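You operate a simulated robot arm through the tools that you are given. There is no shell and no other tool.

You run a simulated robot arm. Do the job below in one go: nothing can be reset, and whatever is moved stays where it is left.

## Task
Wash and rinse the yellow-handled wire basket's parts, then stand it on the grate.
Fine: wash in the long bath, rinse in the small bath, which starts empty: fill it to its yellow line before the rinse, nothing over the overflow; one wash with the yellow run button, lifted only when it stops; the basket drips off over a bath or on the grate, never off the tank; no foam left on its two parts, which stay in it; the large wire basket stays in the long bath and its parts end washed too; leave the other buttons, knobs, switches, levers, baskets and parts alone.

Only the result counts: the job must be done as asked and must still hold three seconds after the hand-in. Knocking over, shifting, dropping, spilling or breaking anything else fails it.

## Robot
A 6-joint arm with a two-finger gripper, fixed in place. Base frame: the origin is at the foot of the arm, x ahead of it, y to its left, z up. Lengths are in mm, angles in rad, forces in N, time in s.
It reaches about 1298 mm from its shoulder. Its first joint turns from -2.601 to 2.601 rad. Payload 1.57 kg.
The TCP is the grasp point between the finger pads, 21 mm short of the fingertips. In the tool frame z runs along the fingers and y along their closing line. The gripper opens to 70 mm. The gripper's body begins 50 mm behind the TCP.
Orientation is that of the tool frame in the base frame, as [roll, pitch, yaw] about the fixed x, y, z axes, in that order (R = Rz(yaw) Ry(pitch) Rx(roll)). With the fingers straight down and closing along the base's y, the tool's x points along the base's -x, its y along +y and its z along -z.

## Interface
- The arm moves only by the tool nudge_tool. Its argument "deltas" is a list of rows, each an object (a shift or turn left out is 0, a gripper value left out holds the last) with "translation": the shift along the base's x, y, z in units of 50 mm (1.0 is 50 mm), a list of three; "turn": the turn, a rotation vector about the base's x, y, z in units of 5 degrees (1.0 is 5 degrees), a list of three; "jaw": the finger opening in mm, from 0 to 70. In form: [{"translation": [dx, dy, dz], "turn": [ax, ay, az], "jaw": jaw}, ...]. A call has 1 to 20 rows; each row shifts and turns the commanded pose from where the row before left it. A call with a number of a shift or a turn outside -1 to 1 is refused whole. Rows are played at 5 a second. More than 50 mm and 0.15 rad between two rows, or a gripper value outside its range, and nothing of the call is played. A pose out of reach is approached as far as the arm can. The call stops where the force on the tool passes 90 N (or 10 N more than at its start, if that is more) or the arm is blocked; 0.2 s more then pass. The fingers move at their own pace and stop on an object; they squeeze with about 30 N. The grip force told is the motor's: it shows also when the fingers shut on nothing. Time passes only in rows, and 0.2 s behind the last, so rows that do not move let the fingers close. It gives the time, the measured TCP pose, the force on the tool (base axes), the opening and the grip force at its end, in the units of the frame above (readings bear some noise), with the torque about the TCP (base axes, N m) and any sound that the robot's microphone picked up.
- Cameras (640 x 400 px; columns grow to the right, rows downward): "scene" is fixed at [401.7, 503.2, 1624]; the picture's right is [0.28, -0.96, 0.00], its down [-0.64, -0.18, -0.75] and it looks along [0.72, 0.21, -0.66] (base axes); focal length 214 px, centre (320, 200). "wrist" rides on the gripper at [79, 4, -81] in the tool frame; the picture's right is [-0.05, 1.00, 0.00], its down [-0.67, -0.04, -0.74] and it looks along [-0.74, -0.04, 0.67] (tool axes); focal length 256 px, centre (320, 200). There is no depth. A picture from a camera that has moved, and an enlarged one, comes with that camera's place and axes in the base frame and with its lens. The place of the scene camera against the robot may be out by one fixed shift of up to 18 mm in any direction.
- capture(camera): a new picture of that camera. The clock stands still meanwhile.
- raise_lower(by): slides the trunk up (or, below 0, down) by that many mm; the arm rides with it, the base frame stays. It gives what a move gives, with no picture.
- zoom(camera, box): a new picture of the part [left, top, right, bottom] of that camera's present view, enlarged. The clock stands still meanwhile.
- close_job(): hands the job in; it is judged then, once.

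Nothing tells you positions but the pictures and the camera data. Unless the task says otherwise, let go and move clear before handing in.

The tools are called after "Request:" as a command line: name --argument value ..., lists and objects as JSON in quotes. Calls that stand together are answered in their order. nudge_tool: Moves the arm, as the interface text tells. Its arguments: {"type":"object","properties":{"deltas":{"type":"array","items":{"type":"object","properties":{"translation":{"type":"array","items":{"type":"number"}},"turn":{"type":"array","items":{"type":"number"}},"jaw":{"type":"number"}}}}},"required":["deltas"]} The other tools are called the same way: raise_lower (by) slides the trunk up or down; capture (camera) takes a picture; zoom (camera, box) takes an enlarged picture of a part of a camera's view; close_job () hands the job in.

At the start:

```text
time: 0.0
tool_pos: [106.0, 661.2, 1287.2]
orientation: [-3.141, -0.001, -3.141]
ft_force: [0.9, -0.8, 0.3]
wrist_torque: [0.0, 0.05, 0.02]
width: 70.1
grip_force: 0.0
trunk travel left (down, up): [-968.0, 2.0]
```

scene: 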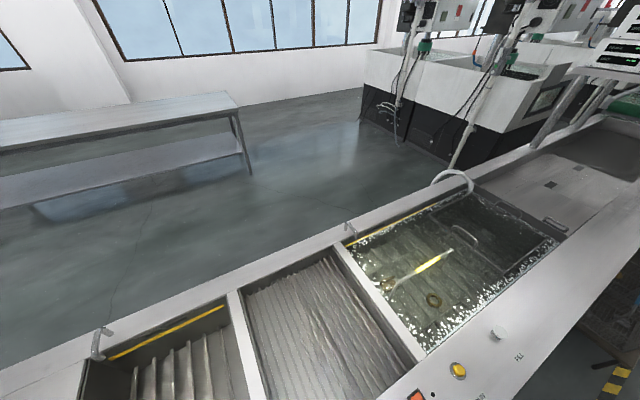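
wrist: 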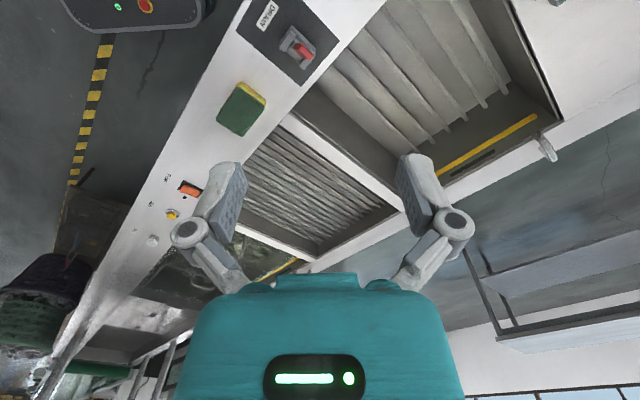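

I see a tank with a long foamy bath (right), a grate in the middle and a small bath at left with a yellow line. I'll take enlarged pictures first.

Request:
zoom --camera "scene" --box '[320, 160, 580, 360]'

Request:
zoom --camera "scene" --box '[60, 200, 320, 400]'

Request:
zoom --camera "scene" --box '[380, 240, 640, 400]'

Request:
zoom --camera "wrist" --box '[0, 0, 320, 400]'

Request:
zoom --camera "wrist" --box '[220, 0, 640, 300]'

Request:
zoom --camera "scene" --box '[360, 0, 640, 180]'

```text
2.00 times, centred on (450, 260) of scene
camera zoom: at [401.7, 503.2, 1624.0], right [0.28, -0.96, 0.0], down [-0.64, -0.18, -0.75], along [0.72, 0.21, -0.66], focal length 429 px, centre (60, 80)
```

zoom: 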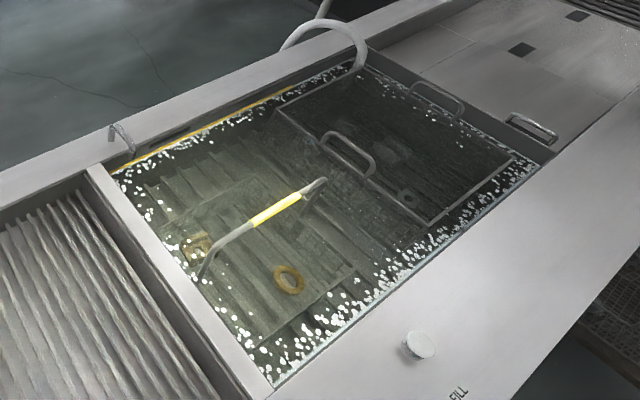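

```text
2.00 times, centred on (190, 300) of scene
camera zoom: at [401.7, 503.2, 1624.0], right [0.28, -0.96, 0.0], down [-0.64, -0.18, -0.75], along [0.72, 0.21, -0.66], focal length 429 px, centre (580, 0)
```

zoom: 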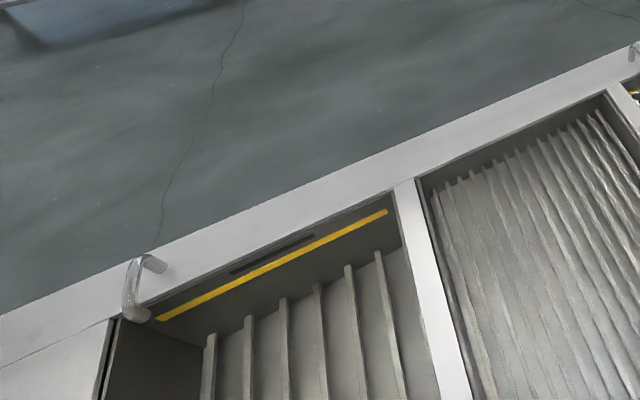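

```text
2.46 times, centred on (510, 320) of scene
camera zoom: at [401.7, 503.2, 1624.0], right [0.28, -0.96, 0.0], down [-0.64, -0.18, -0.75], along [0.72, 0.21, -0.66], focal length 528 px, centre (-148, -95)
```

zoom: 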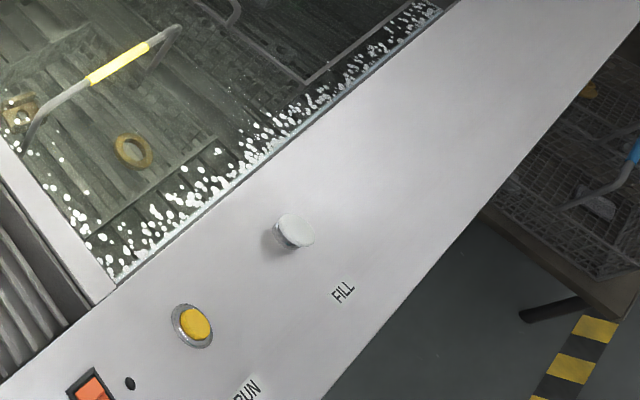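

```text
1.00 times, centred on (160, 200) of wrist (not enlarged: the box is as wide or as high as the picture)
camera zoom: at [27.1, 664.8, 1368.1], right [0.05, 1.0, 0.0], down [0.67, -0.04, 0.74], along [0.74, -0.04, -0.67], focal length 256 px, centre (480, 200)
```

zoom: 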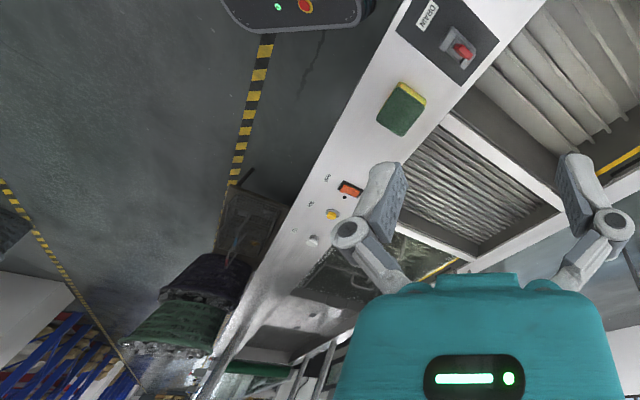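

```text
1.33 times, centred on (430, 150) of wrist
camera zoom: at [27.1, 664.8, 1368.1], right [0.05, 1.0, 0.0], down [0.67, -0.04, 0.74], along [0.74, -0.04, -0.67], focal length 341 px, centre (173, 267)
```

zoom: 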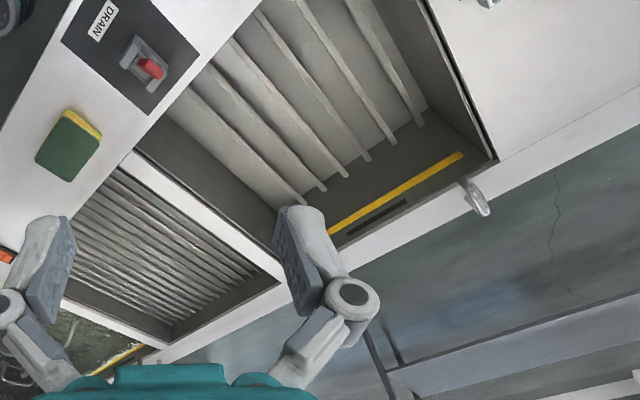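

```text
2.22 times, centred on (500, 90) of scene
camera zoom: at [401.7, 503.2, 1624.0], right [0.28, -0.96, 0.0], down [-0.64, -0.18, -0.75], along [0.72, 0.21, -0.66], focal length 477 px, centre (-80, 444)
```

zoom: 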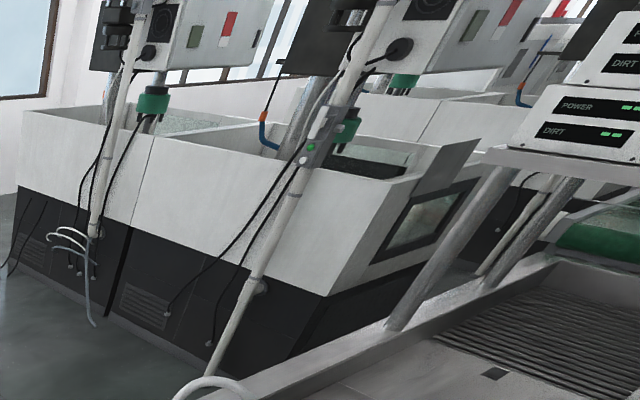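

The tank runs diagonally past the robot; by triangulation the run button is near (639,162,853) and the yellow handle near (950,236). I'll move the wrist camera to look along the tank's cross direction.

Request:
nudge_tool --deltas '[{"translation": [0.542, -0.758, 0], "turn": [0, 0, 1]}, {"translation": [0.542, -0.758, 0], "turn": [0, 0, 1]}, {"translation": [0.542, -0.758, 0], "turn": [0, 0, 1]}, {"translation": [0.542, -0.758, 0], "turn": [0, 0, 1]}, {"translation": [0.542, -0.758, 0], "turn": [0, 0, 1]}, {"translation": [0.542, -0.758, 0], "turn": [0, 0, 1]}, {"translation": [0.542, -0.758, 0], "turn": [0, 0, 1]}, {"translation": [0.542, -0.758, 0], "turn": [0, 0, 1]}, {"translation": [0.542, -0.758, 0], "turn": [0, 0, 1]}]'

Request:
capture --camera "wrist"

```text
time: 2.0
tool_pos: [379.8, 359.0, 1287.0]
orientation: [-3.14, -0.001, -2.355]
ft_force: [0.3, 0.2, -0.2]
wrist_torque: [0.0, -0.01, 0.03]
width: 70.2
grip_force: 0.0
out of reach, approached as far as the arm can: row 7, 8, 9
trunk travel left (down, up): [-968.0, 2.0]
```

```text
taken
camera wrist: at [322.2, 304.5, 1368.3], right [-0.67, 0.74, 0.0], down [0.5, 0.45, 0.74], along [0.55, 0.5, -0.67], focal length 256 px, centre (320, 200)
```

wrist: 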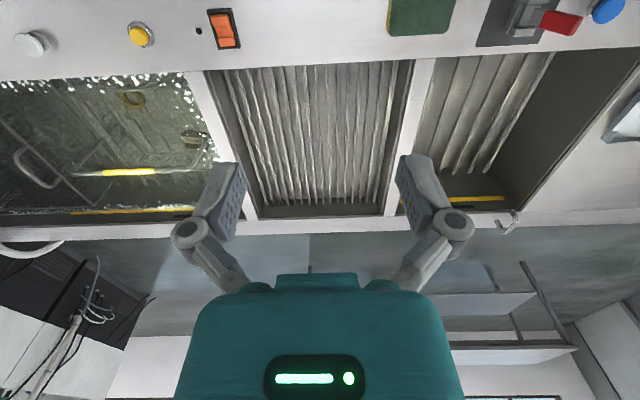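

The camera now looks square across the tank. I'll enlarge the front controls and the baths.

Request:
zoom --camera "wrist" --box '[0, 0, 260, 160]'

Request:
zoom --camera "wrist" --box '[380, 0, 640, 160]'

Request:
zoom --camera "wrist" --box '[0, 80, 260, 260]'

Request:
zoom --camera "wrist" --box '[380, 100, 640, 260]'

```text
2.46 times, centred on (130, 80) of wrist
camera zoom: at [322.2, 304.5, 1368.3], right [-0.67, 0.74, 0.0], down [0.5, 0.45, 0.74], along [0.55, 0.5, -0.67], focal length 630 px, centre (788, 495)
```

zoom: 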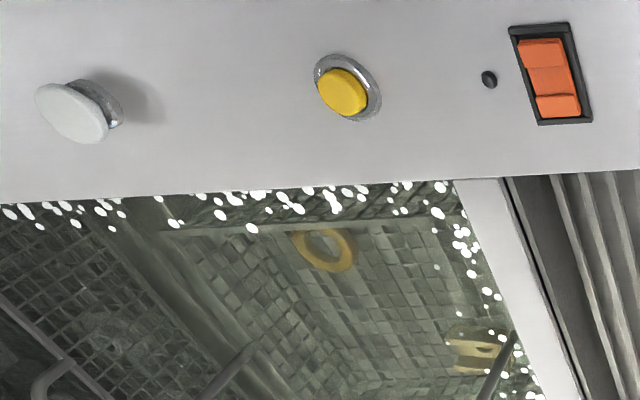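

```text
2.46 times, centred on (510, 80) of wrist
camera zoom: at [322.2, 304.5, 1368.3], right [-0.67, 0.74, 0.0], down [0.5, 0.45, 0.74], along [0.55, 0.5, -0.67], focal length 630 px, centre (-148, 495)
```

zoom: 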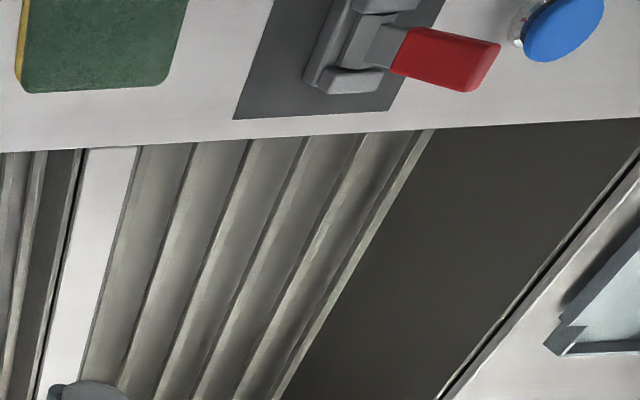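

```text
2.22 times, centred on (130, 170) of wrist
camera zoom: at [322.2, 304.5, 1368.3], right [-0.67, 0.74, 0.0], down [0.5, 0.45, 0.74], along [0.55, 0.5, -0.67], focal length 569 px, centre (742, 267)
```

zoom: 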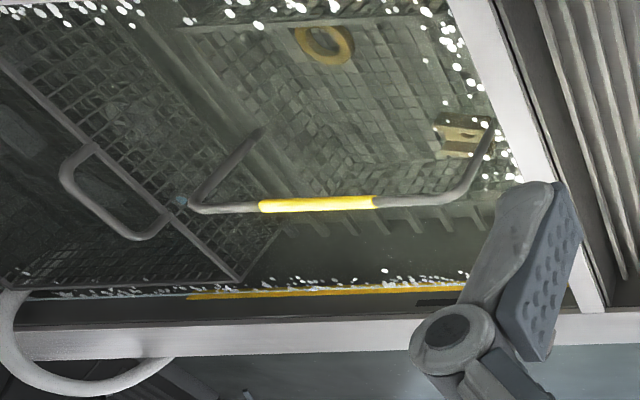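

```text
2.46 times, centred on (510, 180) of wrist
camera zoom: at [322.2, 304.5, 1368.3], right [-0.67, 0.74, 0.0], down [0.5, 0.45, 0.74], along [0.55, 0.5, -0.67], focal length 630 px, centre (-148, 249)
```

zoom: 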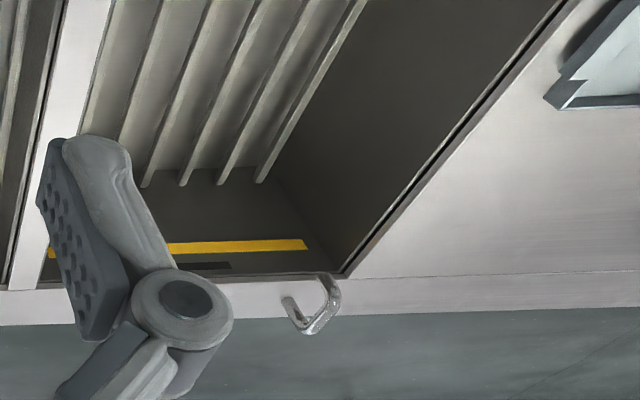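

Near the small bath there is a drain lever and a blue mushroom button; by the long bath there is a white knob. I need their labels, so I tilt the camera to look straight down over the small bath's front rim.

Request:
nudge_tool --deltas '[{"translation": [-0.457, 0.753, 0], "turn": [-0.738, 0.675, 0]}, {"translation": [-0.457, 0.753, 0], "turn": [-0.738, 0.675, 0]}, {"translation": [-0.457, 0.753, 0], "turn": [-0.738, 0.675, 0]}, {"translation": [-0.457, 0.753, 0], "turn": [-0.738, 0.675, 0]}, {"translation": [-0.457, 0.753, 0], "turn": [-0.738, 0.675, 0]}, {"translation": [-0.457, 0.753, 0], "turn": [-0.738, 0.675, 0]}, {"translation": [-0.457, 0.753, 0], "turn": [-0.738, 0.675, 0]}, {"translation": [-0.457, 0.753, 0], "turn": [-0.738, 0.675, 0]}]'

Request:
capture --camera "wrist"

```text
time: 3.8
tool_pos: [179.1, 655.1, 1312.7]
orientation: [3.111, -0.534, -2.366]
ft_force: [-0.3, -0.2, -0.2]
wrist_torque: [0.0, -0.03, -0.05]
width: 70.0
grip_force: 0.1
out of reach, approached as far as the arm can: row 3, 4, 5, 6, 7, 8
trunk travel left (down, up): [-968.0, 2.0]
```

```text
taken
camera wrist: at [159.0, 637.5, 1423.3], right [-0.65, 0.76, 0.0], down [0.72, 0.62, 0.3], along [0.23, 0.2, -0.95], focal length 256 px, centre (320, 200)
```

wrist: 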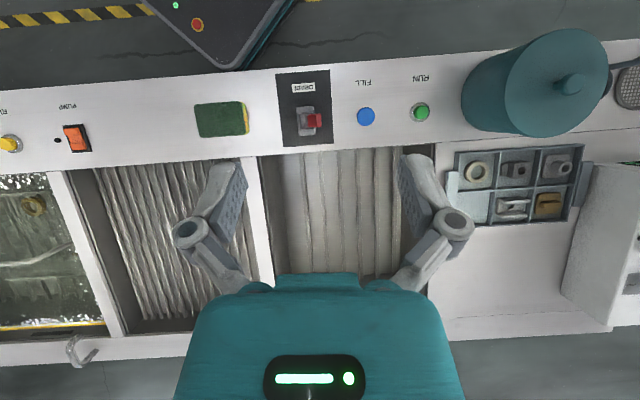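

There's a blue FILL button, a green RUN button, a drain lever and an orange PUMP switch. I'll enlarge them to read the labels and lever state.

Request:
zoom --camera "wrist" --box '[240, 50, 480, 200]'

Request:
zoom --camera "wrist" --box '[0, 80, 240, 230]'

Request:
zoom --camera "wrist" --box '[260, 60, 350, 160]'

Request:
zoom --camera "wrist" --box '[400, 0, 640, 200]'

```text
2.67 times, centred on (360, 125) of wrist
camera zoom: at [159.0, 637.5, 1423.3], right [-0.65, 0.76, 0.0], down [0.72, 0.62, 0.3], along [0.23, 0.2, -0.95], focal length 683 px, centre (213, 400)
```

zoom: 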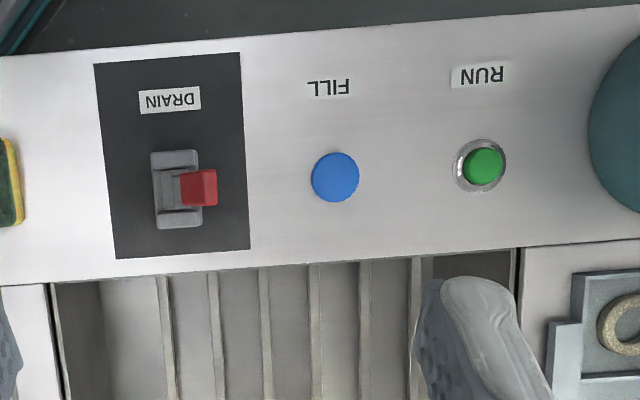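

```text
2.67 times, centred on (120, 155) of wrist
camera zoom: at [159.0, 637.5, 1423.3], right [-0.65, 0.76, 0.0], down [0.72, 0.62, 0.3], along [0.23, 0.2, -0.95], focal length 683 px, centre (853, 320)
```

zoom: 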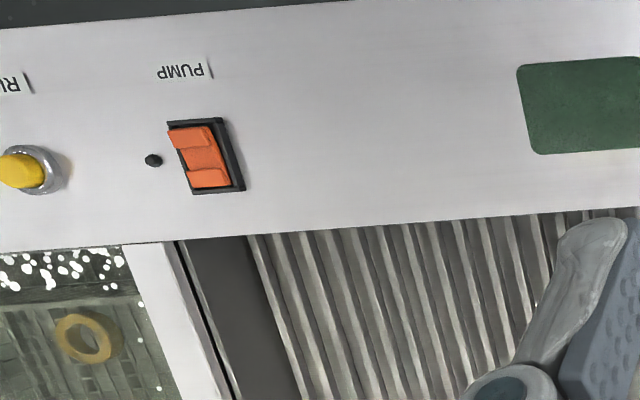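

```text
4.00 times, centred on (305, 110) of wrist
camera zoom: at [159.0, 637.5, 1423.3], right [-0.65, 0.76, 0.0], down [0.72, 0.62, 0.3], along [0.23, 0.2, -0.95], focal length 1024 px, centre (380, 560)
```

zoom: 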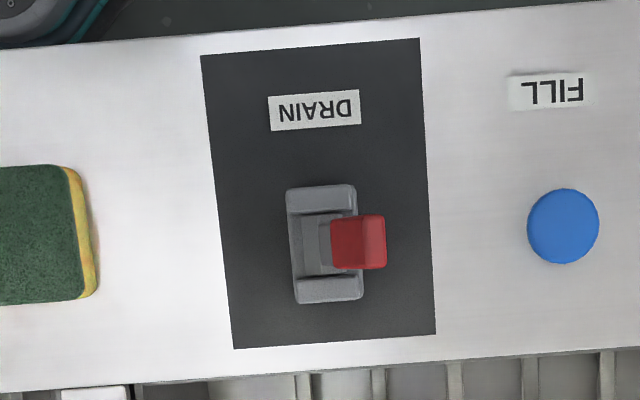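

```text
2.00 times, centred on (520, 100) of wrist
camera zoom: at [159.0, 637.5, 1423.3], right [-0.65, 0.76, 0.0], down [0.72, 0.62, 0.3], along [0.23, 0.2, -0.95], focal length 512 px, centre (-80, 400)
```

zoom: 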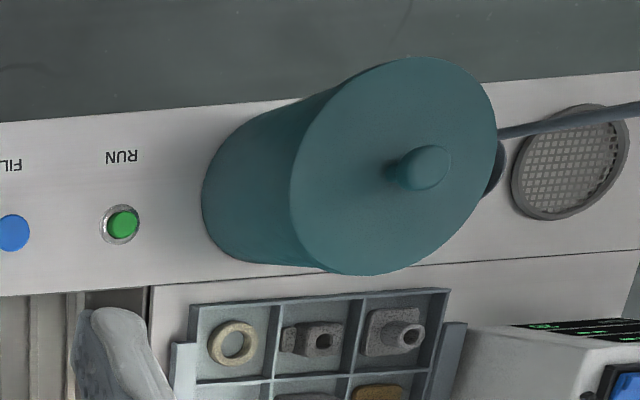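

The blue FILL belongs to the small bath, while the green RUN, white FILL, PUMP and DRAIN are not mine to touch. I bring the tool back to vertical and head for the yellow run button with the fingers closed.

Request:
nudge_tool --deltas '[{"translation": [0.5, -0.6, -0.2], "turn": [0.738, -0.675, 0], "jaw": 0}, {"translation": [0.5, -0.6, -0.2], "turn": [0.738, -0.675, 0]}, {"translation": [0.5, -0.6, -0.2], "turn": [0.738, -0.675, 0]}, {"translation": [0.5, -0.6, -0.2], "turn": [0.738, -0.675, 0]}, {"translation": [0.5, -0.6, -0.2], "turn": [0.738, -0.675, 0]}, {"translation": [0.5, -0.6, -0.2], "turn": [0.738, -0.675, 0]}, {"translation": [0.5, -0.6, -0.2]}, {"translation": [0.5, -0.6, -0.2]}]'

Request:
capture --camera "wrist"

```text
time: 5.6
tool_pos: [380.8, 408.5, 1286.5]
orientation: [3.081, -0.009, -2.36]
ft_force: [-0.1, 0.3, -0.1]
wrist_torque: [0.03, -0.04, 0.0]
width: 0.0
grip_force: 29.2
out of reach, approached as far as the arm can: row 2, 3, 4, 5, 6, 7, 8
trunk travel left (down, up): [-968.0, 2.0]
```

```text
taken
camera wrist: at [325.9, 352.1, 1369.5], right [-0.66, 0.74, 0.06], down [0.53, 0.42, 0.73], along [0.52, 0.52, -0.68], focal length 256 px, centre (320, 200)
```

wrist: 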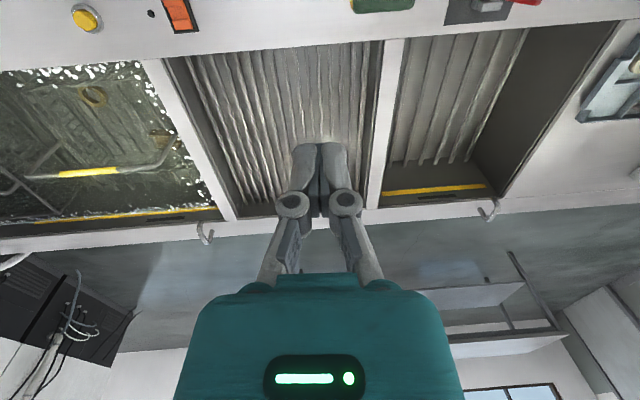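

The arm is near full stretch downward because the trunk is at the top, so the shoulder must come down. I'll lower the trunk in steps while raising the tool.

Request:
raise_lower --by -200

```text
time: 7.8
tool_pos: [381.5, 410.3, 1087.7]
orientation: [3.082, -0.012, -2.36]
ft_force: [-0.3, 0.3, 1.1]
wrist_torque: [0.0, 0.0, -0.01]
width: 0.0
grip_force: 28.7
trunk travel left (down, up): [-768.0, 202.0]
```

Request:
nudge_tool --deltas '[{"translation": [0, 0, 1]}, {"translation": [0, 0, 1]}, {"translation": [0, 0, 1]}, {"translation": [0, 0, 1]}]'

```text
time: 8.8
tool_pos: [380.4, 408.9, 1087.3]
orientation: [3.083, -0.009, -2.359]
ft_force: [0.2, -0.6, -1.0]
wrist_torque: [0.01, -0.02, 0.0]
width: 0.2
grip_force: 29.1
out of reach, approached as far as the arm can: row 1, 2, 3, 4
trunk travel left (down, up): [-768.0, 202.0]
```

The arm did not respond upward, so this looks like an inner-radius limit. I'll test by moving outward over the grate at this height.

Request:
nudge_tool --deltas '[{"translation": [0.675, 0.738, 0]}, {"translation": [0.675, 0.738, 0]}]'

```text
time: 9.4
tool_pos: [445.5, 484.1, 1087.2]
orientation: [3.082, -0.011, -2.359]
ft_force: [-0.1, 0.1, -0.1]
wrist_torque: [0.0, 0.02, 0.02]
width: 0.0
grip_force: 28.6
trunk travel left (down, up): [-768.0, 202.0]
```

Commands restart from the measured pose, and outward works. Now try upward.

Request:
nudge_tool --deltas '[{"translation": [0, 0, 1], "turn": [0.34, 0.34, 0]}, {"translation": [0, 0, 1], "turn": [0.34, 0.34, 0]}]'

Request:
capture --camera "scene"

```text
time: 10.0
tool_pos: [446.8, 485.1, 1089.4]
orientation: [2.999, -0.011, -2.359]
ft_force: [0.2, -0.5, 0.5]
wrist_torque: [0.01, 0.01, 0.0]
width: 0.2
grip_force: 28.7
out of reach, approached as far as the arm can: row 1, 2
trunk travel left (down, up): [-768.0, 202.0]
```

```text
taken
```

scene: 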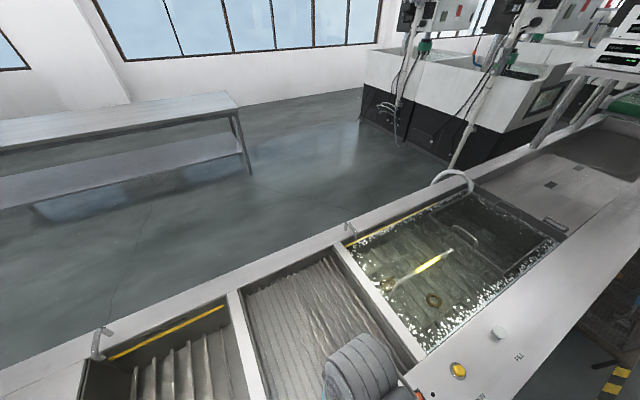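

Upward is refused. I'll test downward with 50 mm (still well above the rim) while straightening the tool.

Request:
nudge_tool --deltas '[{"translation": [0, 0, -0.5], "turn": [-0.58, -0.575, 0]}, {"translation": [0, 0, -0.5], "turn": [-0.58, -0.575, 0]}]'

```text
time: 10.6
tool_pos: [447.2, 485.1, 1087.3]
orientation: [-3.139, -0.009, -2.36]
ft_force: [-0.1, -0.4, 0.0]
wrist_torque: [-0.02, 0.01, 0.0]
width: 0.0
grip_force: 29.0
out of reach, approached as far as the arm can: row 1, 2
trunk travel left (down, up): [-768.0, 202.0]
```

Height is evidently set only by the trunk; the arm itself moves in plane. I'll go over the yellow run button and check alignment with the wrist camera.

Request:
nudge_tool --deltas '[{"translation": [0.48, -0.808, 0]}, {"translation": [0.48, -0.808, 0]}, {"translation": [0.48, -0.808, 0]}, {"translation": [0.48, -0.808, 0]}, {"translation": [0.48, -0.808, 0]}, {"translation": [0.48, -0.808, 0]}, {"translation": [0.48, -0.808, 0]}, {"translation": [0.48, -0.808, 0]}]'

Request:
capture --camera "wrist"

```text
time: 12.4
tool_pos: [639.0, 162.0, 1086.5]
orientation: [-3.141, -0.01, -2.359]
ft_force: [-0.1, 0.6, -0.7]
wrist_torque: [-0.01, -0.01, 0.02]
width: 0.0
grip_force: 28.7
trunk travel left (down, up): [-768.0, 202.0]
```

```text
taken
camera wrist: at [580.8, 109.3, 1168.9], right [-0.67, 0.75, 0.0], down [0.5, 0.45, 0.74], along [0.55, 0.49, -0.68], focal length 256 px, centre (320, 200)
```

wrist: 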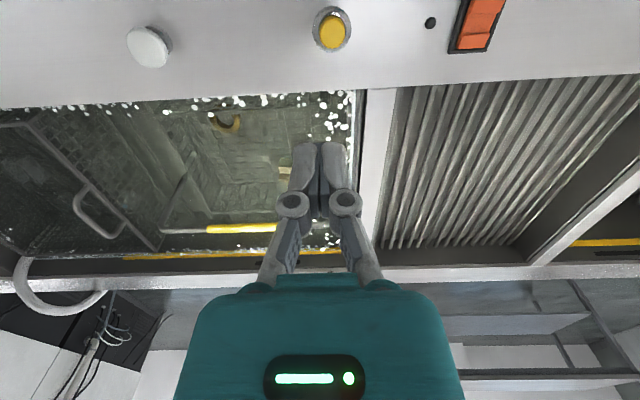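

The button sits about 13 px right of the aim point, so I shift about (-8,+10) mm and lower part of the way to check again.

Request:
nudge_tool --deltas '[{"translation": [-0.16, 0.2, 0]}]'

Request:
raise_lower --by -130

Request:
zoom --camera "wrist" --box '[160, 0, 480, 200]'

```text
time: 12.8
tool_pos: [631.0, 173.5, 1087.0]
orientation: [3.141, -0.01, -2.36]
ft_force: [0.6, -0.2, 0.8]
wrist_torque: [-0.03, -0.02, 0.01]
width: 0.0
grip_force: 28.9
trunk travel left (down, up): [-768.0, 202.0]
```

```text
time: 14.3
tool_pos: [631.2, 173.2, 957.3]
orientation: [3.141, -0.011, -2.36]
ft_force: [0.3, -1.1, 0.4]
wrist_torque: [-0.01, -0.02, -0.01]
width: 0.4
grip_force: 28.8
trunk travel left (down, up): [-638.0, 332.0]
```

```text
2.00 times, centred on (320, 100) of wrist
camera zoom: at [571.9, 119.8, 1039.1], right [-0.67, 0.75, 0.0], down [0.5, 0.45, 0.74], along [0.55, 0.49, -0.68], focal length 512 px, centre (320, 400)
```

zoom: 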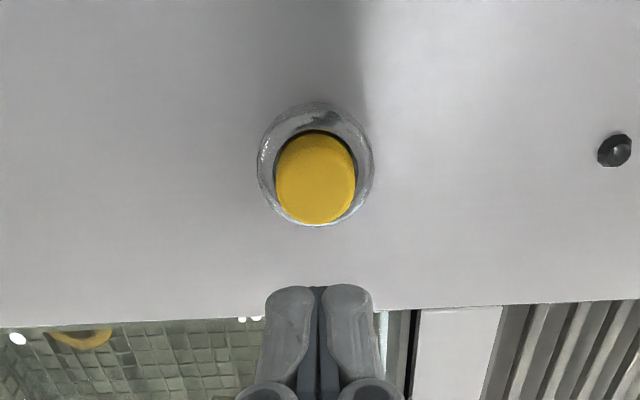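

Aligned to within a few mm. I lower to just above the button, then press in small steps.

Request:
nudge_tool --deltas '[{"translation": [0.04, 0.044, 0]}]'

Request:
raise_lower --by -65

Request:
zoom --camera "wrist" --box '[160, 60, 480, 260]'

```text
time: 14.8
tool_pos: [633.6, 174.4, 956.3]
orientation: [3.141, -0.01, -2.359]
ft_force: [-0.5, 0.4, -1.0]
wrist_torque: [0.02, -0.01, 0.0]
width: 0.1
grip_force: 28.5
trunk travel left (down, up): [-638.0, 332.0]
```

```text
time: 15.8
tool_pos: [633.1, 174.8, 891.7]
orientation: [3.14, -0.01, -2.361]
ft_force: [1.3, -0.3, 4.2]
wrist_torque: [-0.02, -0.02, 0.04]
width: 6.0
grip_force: 28.9
trunk travel left (down, up): [-573.0, 397.0]
heard: click
```

```text
2.00 times, centred on (320, 160) of wrist
camera zoom: at [574.1, 122.2, 974.1], right [-0.67, 0.75, 0.0], down [0.5, 0.45, 0.74], along [0.55, 0.49, -0.68], focal length 512 px, centre (320, 280)
```

zoom: 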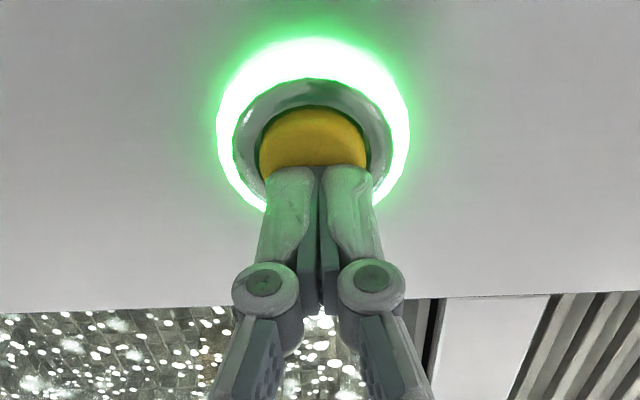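

The button clicked and its ring lit: the wash is running. I raise off and check the scene.

Request:
raise_lower --by 110

Request:
capture --camera "scene"

Request:
capture --camera "wrist"

```text
time: 17.2
tool_pos: [632.5, 174.8, 1001.7]
orientation: [-3.141, -0.011, -2.359]
ft_force: [0.7, 0.0, 1.1]
wrist_torque: [0.01, -0.02, -0.02]
width: 0.1
grip_force: 28.7
trunk travel left (down, up): [-683.0, 287.0]
```

```text
taken
```

scene: 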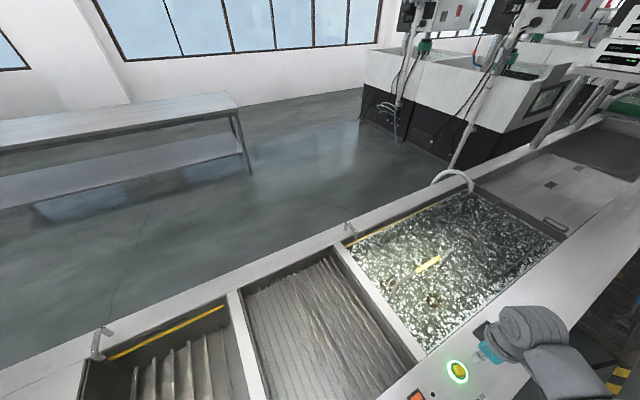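

```text
taken
camera wrist: at [574.2, 122.1, 1083.9], right [-0.67, 0.75, 0.0], down [0.5, 0.45, 0.74], along [0.55, 0.49, -0.68], focal length 256 px, centre (320, 200)
```

wrist: 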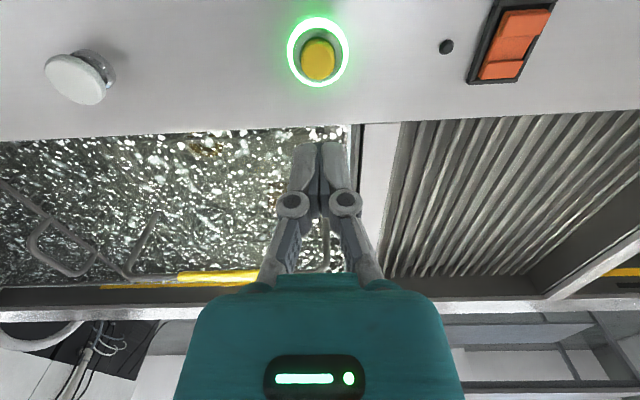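

The bath is running. Meanwhile I go along the front rim to the blue FILL button, near (92,713).

Request:
nudge_tool --deltas '[{"translation": [-0.675, 0.6725, 0]}, {"translation": [-0.675, 0.6725, 0]}, {"translation": [-0.675, 0.6725, 0]}, {"translation": [-0.675, 0.6725, 0]}, {"translation": [-0.675, 0.6725, 0]}, {"translation": [-0.675, 0.6725, 0]}, {"translation": [-0.675, 0.6725, 0]}, {"translation": [-0.675, 0.6725, 0]}, {"translation": [-0.675, 0.6725, 0]}, {"translation": [-0.675, 0.6725, 0]}, {"translation": [-0.675, 0.6725, 0]}, {"translation": [-0.675, 0.6725, 0]}, {"translation": [-0.675, 0.6725, 0]}, {"translation": [-0.675, 0.6725, 0]}, {"translation": [-0.675, 0.6725, 0]}, {"translation": [-0.675, 0.6725, 0]}]'

Request:
capture --camera "wrist"

Request:
capture --camera "scene"

```text
time: 20.6
tool_pos: [91.5, 713.1, 1001.2]
orientation: [-3.14, -0.01, -2.362]
ft_force: [-0.1, -0.3, 0.2]
wrist_torque: [0.01, -0.01, -0.02]
width: 0.0
grip_force: 29.1
trunk travel left (down, up): [-683.0, 287.0]
```

```text
taken
camera wrist: at [32.2, 660.6, 1083.9], right [-0.66, 0.75, 0.0], down [0.5, 0.45, 0.74], along [0.55, 0.49, -0.68], focal length 256 px, centre (320, 200)
```

wrist: 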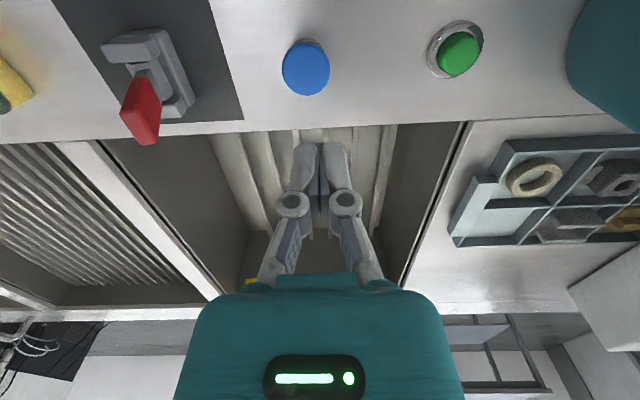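

```text
taken
```

scene: 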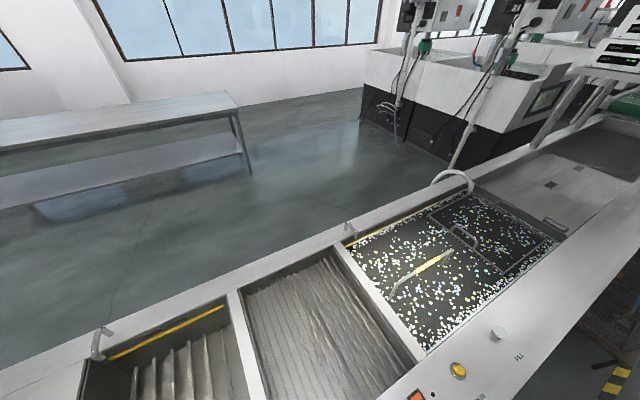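

The wash already stopped (ring off, foam floating). The blue button is about 12 mm off the aim; I correct and lower in steps.

Request:
nudge_tool --deltas '[{"translation": [0.14, -0.19, 0]}]'

Request:
raise_lower --by -75

Request:
capture --camera "wrist"

Request:
zoom --camera "scene" --box '[330, 180, 570, 360]'

```text
time: 21.0
tool_pos: [98.3, 704.0, 1001.4]
orientation: [-3.141, -0.011, -2.359]
ft_force: [0.1, 0.9, 1.1]
wrist_torque: [0.01, -0.02, -0.05]
width: 0.2
grip_force: 29.1
trunk travel left (down, up): [-683.0, 287.0]
```

```text
time: 22.1
tool_pos: [98.4, 703.4, 926.8]
orientation: [3.14, -0.011, -2.36]
ft_force: [0.3, 0.5, 0.4]
wrist_torque: [0.0, 0.04, 0.01]
width: 0.0
grip_force: 28.5
trunk travel left (down, up): [-608.0, 362.0]
```

```text
taken
camera wrist: at [39.8, 650.9, 1009.1], right [-0.67, 0.75, 0.0], down [0.5, 0.45, 0.74], along [0.55, 0.49, -0.68], focal length 256 px, centre (320, 200)
```

wrist: 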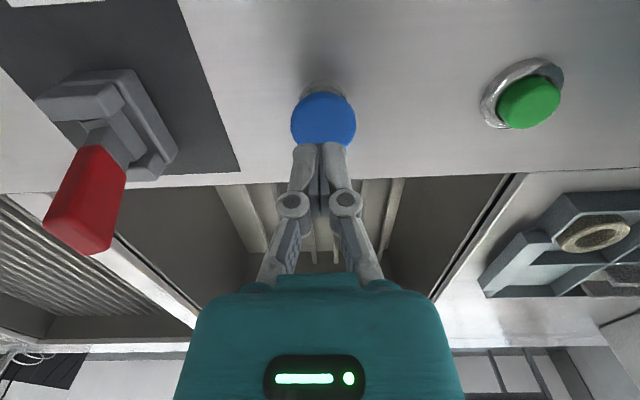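

```text
2.22 times, centred on (450, 270) of scene
camera zoom: at [401.7, 503.2, 1624.0], right [0.28, -0.96, 0.0], down [-0.64, -0.18, -0.75], along [0.72, 0.21, -0.66], focal length 477 px, centre (31, 44)
```

zoom: 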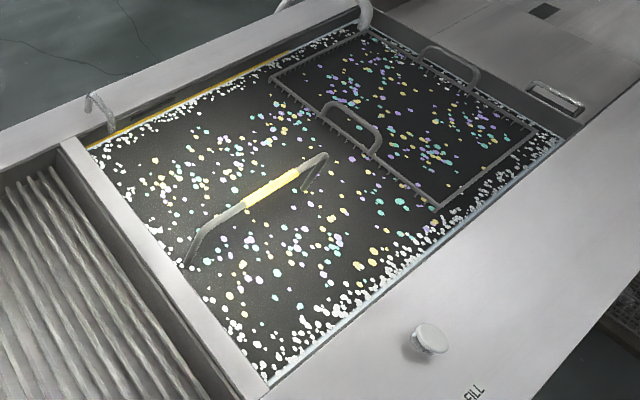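

Wash is finished. The fingertips line up with the blue cap; I lower to just above it, then press by small steps.

Request:
raise_lower --by -28

Request:
zoom --camera "wrist" --box '[160, 60, 480, 260]'

```text
time: 22.9
tool_pos: [98.9, 704.4, 899.1]
orientation: [-3.141, -0.011, -2.36]
ft_force: [1.6, 3.6, 13.2]
wrist_torque: [0.06, 0.02, -0.04]
width: 6.3
grip_force: 28.8
trunk travel left (down, up): [-580.0, 390.0]
heard: click
```

```text
2.00 times, centred on (320, 160) of wrist
camera zoom: at [39.7, 650.9, 981.5], right [-0.67, 0.75, 0.0], down [0.5, 0.45, 0.74], along [0.55, 0.49, -0.67], focal length 512 px, centre (320, 280)
```

zoom: 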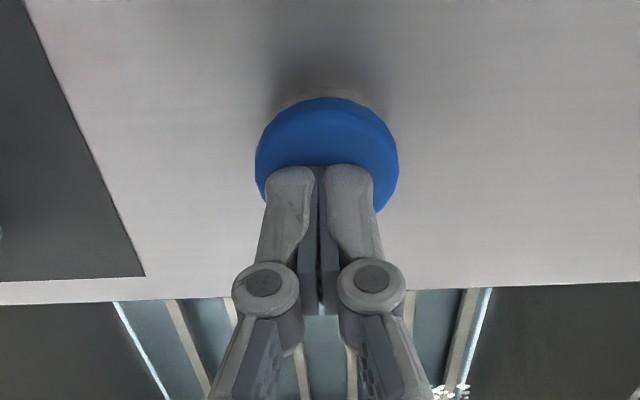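

It clicked, and water seems to be arriving. Look at the small bath.

Request:
zoom --camera "scene" --box '[60, 240, 300, 400]'

Request:
capture --camera "scene"

```text
2.50 times, centred on (180, 320) of scene
camera zoom: at [401.7, 503.2, 1624.0], right [0.28, -0.96, 0.0], down [-0.64, -0.18, -0.75], along [0.72, 0.21, -0.66], focal length 536 px, centre (670, -100)
```

zoom: 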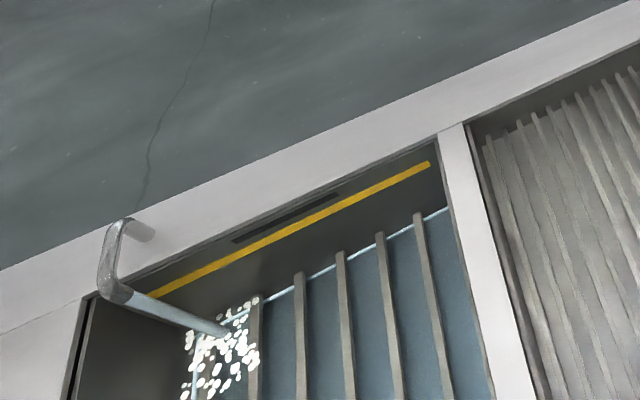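

```text
taken
```

scene: 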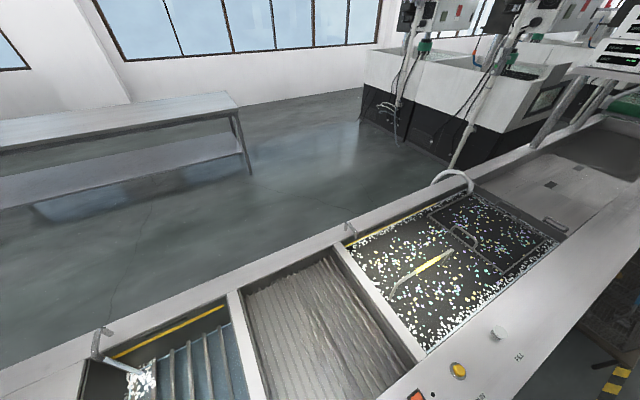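

Water flows. I keep holding briefly and check the rate.

Request:
nudge_tool --deltas '[{"translation": [0, 0, 0]}, {"translation": [0, 0, 0]}, {"translation": [0, 0, 0]}]'

Request:
zoom --camera "scene" --box '[60, 240, 300, 400]'

```text
time: 23.7
tool_pos: [98.4, 704.3, 899.5]
orientation: [-3.14, -0.01, -2.36]
ft_force: [2.1, 6.5, 13.6]
wrist_torque: [0.12, 0.01, -0.01]
width: 6.1
grip_force: 28.8
trunk travel left (down, up): [-580.0, 390.0]
```

```text
2.50 times, centred on (180, 320) of scene
camera zoom: at [401.7, 503.2, 1624.0], right [0.28, -0.96, 0.0], down [-0.64, -0.18, -0.75], along [0.72, 0.21, -0.66], focal length 536 px, centre (670, -100)
```

zoom: 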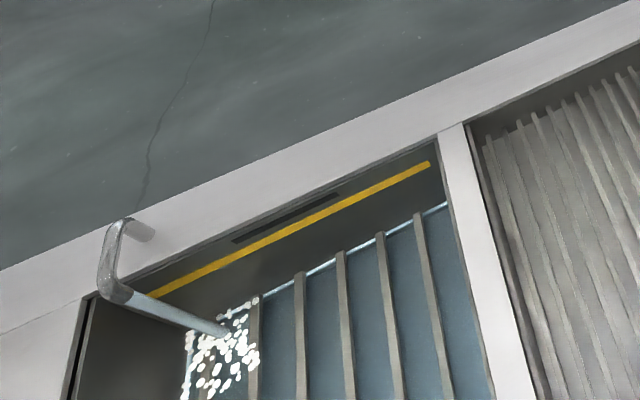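

Slow rise. I hold for about 3 s more and look again.

Request:
nudge_tool --deltas '[{"translation": [0, 0, 0]}, {"translation": [0, 0, 0]}, {"translation": [0, 0, 0]}, {"translation": [0, 0, 0]}, {"translation": [0, 0, 0]}, {"translation": [0, 0, 0]}, {"translation": [0, 0, 0]}, {"translation": [0, 0, 0]}, {"translation": [0, 0, 0]}, {"translation": [0, 0, 0]}, {"translation": [0, 0, 0]}, {"translation": [0, 0, 0]}, {"translation": [0, 0, 0]}, {"translation": [0, 0, 0]}]'

Request:
zoom --camera "scene" --box '[60, 240, 300, 400]'

```text
time: 26.7
tool_pos: [98.2, 702.7, 898.6]
orientation: [3.14, -0.01, -2.36]
ft_force: [1.2, 1.5, 12.9]
wrist_torque: [0.03, 0.02, -0.01]
width: 5.8
grip_force: 28.8
trunk travel left (down, up): [-580.0, 390.0]
```

```text
2.50 times, centred on (180, 320) of scene
camera zoom: at [401.7, 503.2, 1624.0], right [0.28, -0.96, 0.0], down [-0.64, -0.18, -0.75], along [0.72, 0.21, -0.66], focal length 536 px, centre (670, -100)
```

zoom: 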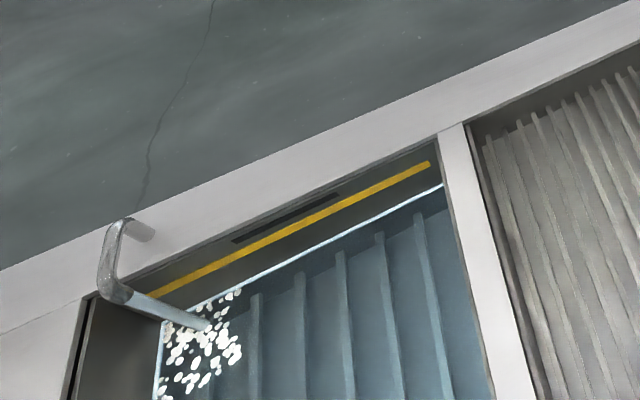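

About 27 px of rise remains at about 7 px/s. I hold 2 s more and check.

Request:
nudge_tool --deltas '[{"translation": [0, 0, 0]}, {"translation": [0, 0, 0]}, {"translation": [0, 0, 0]}, {"translation": [0, 0, 0]}, {"translation": [0, 0, 0]}, {"translation": [0, 0, 0]}, {"translation": [0, 0, 0]}, {"translation": [0, 0, 0]}]'

Request:
zoom --camera "scene" --box '[120, 280, 240, 360]'

```text
time: 28.5
tool_pos: [98.2, 704.0, 898.6]
orientation: [3.14, -0.011, -2.36]
ft_force: [1.1, 0.2, 11.5]
wrist_torque: [0.01, -0.01, 0.0]
width: 6.1
grip_force: 28.5
trunk travel left (down, up): [-580.0, 390.0]
```

```text
5.00 times, centred on (180, 320) of scene
camera zoom: at [401.7, 503.2, 1624.0], right [0.28, -0.96, 0.0], down [-0.64, -0.18, -0.75], along [0.72, 0.21, -0.66], focal length 1072 px, centre (1020, -400)
```

zoom: 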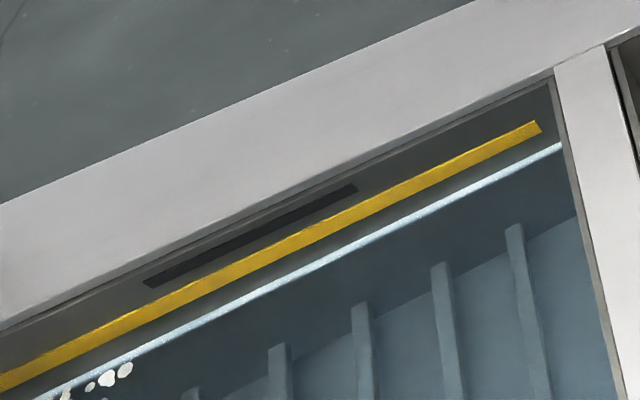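

About 1.5 s to go. A short wait more.

Request:
nudge_tool --deltas '[{"translation": [0, 0, 0]}, {"translation": [0, 0, 0]}, {"translation": [0, 0, 0]}]'

Request:
zoom --camera "scene" --box '[120, 280, 240, 360]'

```text
time: 29.3
tool_pos: [98.2, 704.0, 899.0]
orientation: [-3.141, -0.011, -2.358]
ft_force: [-0.5, 1.2, 12.3]
wrist_torque: [0.02, 0.04, 0.0]
width: 6.0
grip_force: 28.9
trunk travel left (down, up): [-580.0, 390.0]
```

```text
5.00 times, centred on (180, 320) of scene
camera zoom: at [401.7, 503.2, 1624.0], right [0.28, -0.96, 0.0], down [-0.64, -0.18, -0.75], along [0.72, 0.21, -0.66], focal length 1072 px, centre (1020, -400)
```

zoom: 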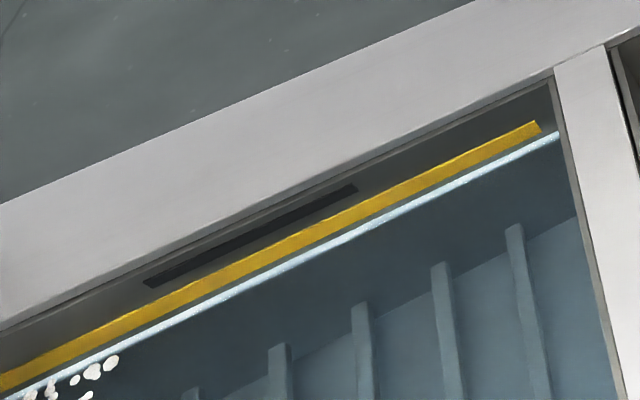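

Just under the line. I release now with a small lift and see whether the flow stops.

Request:
raise_lower --by 12

Request:
zoom --camera "scene" --box '[60, 280, 240, 400]'

Request:
zoom --camera "scene" --box '[120, 280, 240, 360]'

```text
time: 29.9
tool_pos: [99.7, 704.1, 910.4]
orientation: [3.141, -0.01, -2.359]
ft_force: [0.7, 0.1, -0.1]
wrist_torque: [-0.01, 0.0, -0.02]
width: 0.1
grip_force: 28.7
trunk travel left (down, up): [-592.0, 378.0]
```

```text
3.33 times, centred on (150, 340) of scene
camera zoom: at [401.7, 503.2, 1624.0], right [0.28, -0.96, 0.0], down [-0.64, -0.18, -0.75], along [0.72, 0.21, -0.66], focal length 715 px, centre (887, -267)
```

zoom: 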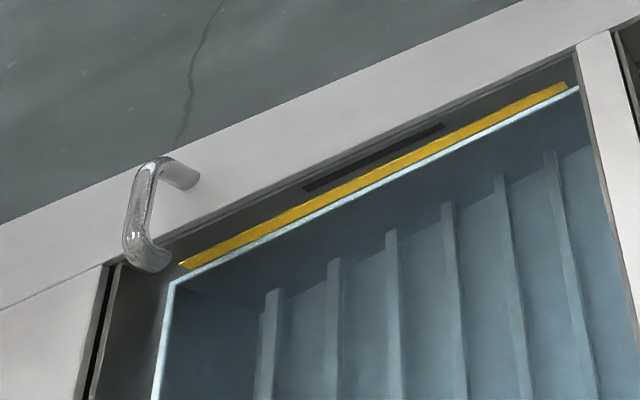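

```text
5.00 times, centred on (180, 320) of scene
camera zoom: at [401.7, 503.2, 1624.0], right [0.28, -0.96, 0.0], down [-0.64, -0.18, -0.75], along [0.72, 0.21, -0.66], focal length 1072 px, centre (1020, -400)
```

zoom: 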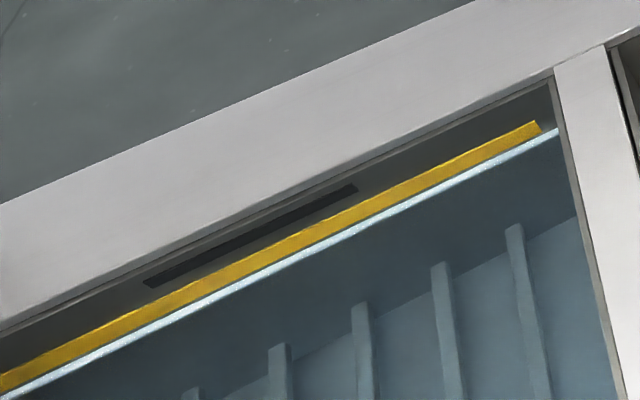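

Flow stops on release, and the level is at the lower edge of the line. One more short pulse to bring it to the middle.

Request:
raise_lower --by -12

Request:
raise_lower --by 30

Request:
zoom --camera "scene" --box '[120, 280, 240, 360]'

Request:
capture --camera "scene"

```text
time: 30.5
tool_pos: [99.0, 703.1, 898.6]
orientation: [-3.141, -0.011, -2.359]
ft_force: [-0.3, 3.5, 13.0]
wrist_torque: [0.01, 0.02, -0.02]
width: 6.1
grip_force: 28.7
trunk travel left (down, up): [-580.0, 390.0]
heard: click
```

```text
time: 31.2
tool_pos: [97.8, 704.2, 928.6]
orientation: [3.141, -0.01, -2.36]
ft_force: [0.1, 0.3, -0.5]
wrist_torque: [0.02, -0.02, -0.01]
width: 0.1
grip_force: 29.2
trunk travel left (down, up): [-610.0, 360.0]
```

```text
5.00 times, centred on (180, 320) of scene
camera zoom: at [401.7, 503.2, 1624.0], right [0.28, -0.96, 0.0], down [-0.64, -0.18, -0.75], along [0.72, 0.21, -0.66], focal length 1072 px, centre (1020, -400)
```

zoom: 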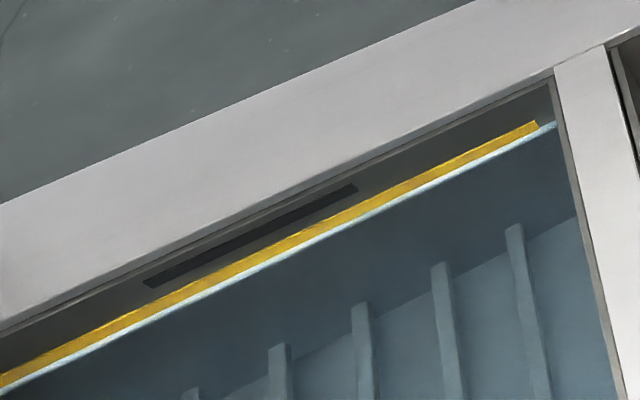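

```text
taken
```

scene: 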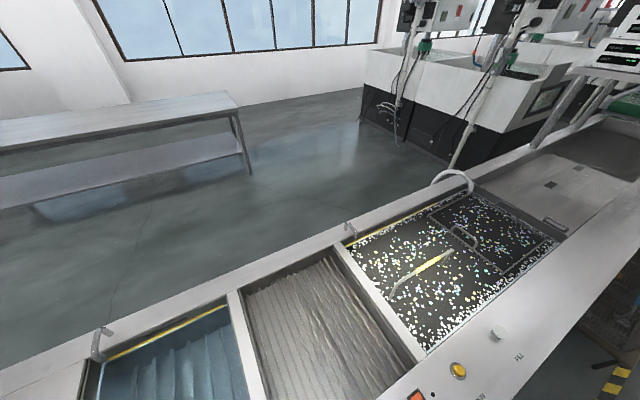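

The level now sits on the yellow line with the flow off. I raise, turn the gripper so it closes across the handle, open it and travel to the yellow handle near (960,235,885).

Request:
raise_lower --by 110

Request:
nudge_tool --deltas '[{"translation": [0.86, -0.469, 0], "turn": [0, 0, -1], "jaw": 70}, {"translation": [0.86, -0.469, 0], "turn": [0, 0, -1]}, {"translation": [0.86, -0.469, 0], "turn": [0, 0, -1]}, {"translation": [0.86, -0.469, 0], "turn": [0, 0, -1]}, {"translation": [0.86, -0.469, 0], "turn": [0, 0, -1]}, {"translation": [0.86, -0.469, 0], "turn": [0, 0, -1]}, {"translation": [0.86, -0.469, 0], "turn": [0, 0, -1]}, {"translation": [0.86, -0.469, 0], "turn": [0, 0, -1]}, {"translation": [0.86, -0.469, 0], "turn": [0, 0, -1]}, {"translation": [0.86, -0.469, 0], "turn": [0, 0, -1]}, {"translation": [0.86, -0.469, 0], "turn": [0, 0, -1]}, {"translation": [0.86, -0.469, 0], "turn": [0, 0, -1]}, {"translation": [0.86, -0.469, 0], "turn": [0, 0, -1]}, {"translation": [0.86, -0.469, 0], "turn": [0, 0, -1]}, {"translation": [0.86, -0.469, 0], "turn": [0, 0, -1]}, {"translation": [0.86, -0.469, 0], "turn": [0, 0, -1]}, {"translation": [0.86, -0.469, 0], "turn": [0, 0, -1]}, {"translation": [0.86, -0.469, 0], "turn": [0, 0, -1]}]'

Request:
capture --camera "wrist"

Request:
capture --camera "scene"

```text
time: 32.6
tool_pos: [99.1, 703.8, 1038.9]
orientation: [-3.141, -0.01, -2.359]
ft_force: [-0.3, -0.5, 0.0]
wrist_torque: [0.02, -0.01, -0.03]
width: 0.1
grip_force: 28.8
trunk travel left (down, up): [-720.0, 250.0]
```

```text
time: 36.4
tool_pos: [875.3, 282.4, 1039.6]
orientation: [-3.14, -0.011, 2.351]
ft_force: [0.2, 0.1, -0.2]
wrist_torque: [0.05, 0.02, 0.03]
width: 70.3
grip_force: 0.1
out of reach, approached as far as the arm can: row 16
trunk travel left (down, up): [-720.0, 250.0]
```

```text
taken
camera wrist: at [823.3, 340.6, 1120.6], right [0.75, 0.66, 0.0], down [0.45, -0.5, 0.74], along [0.49, -0.55, -0.68], focal length 256 px, centre (320, 200)
```

wrist: 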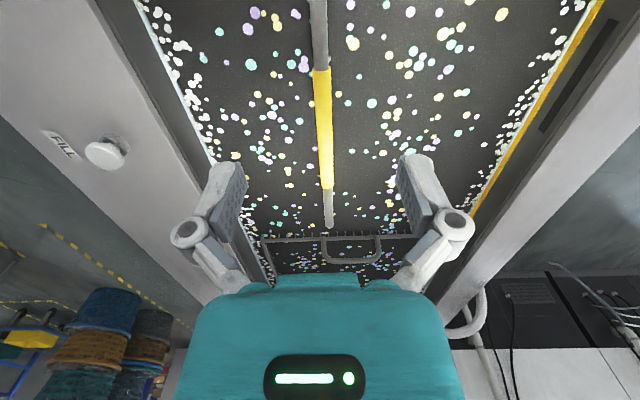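

```text
taken
```

scene: 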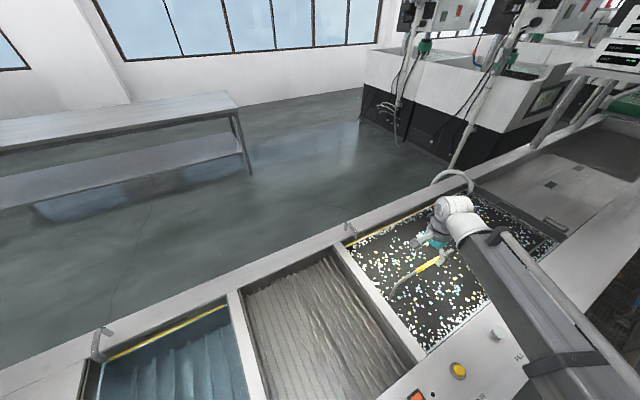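

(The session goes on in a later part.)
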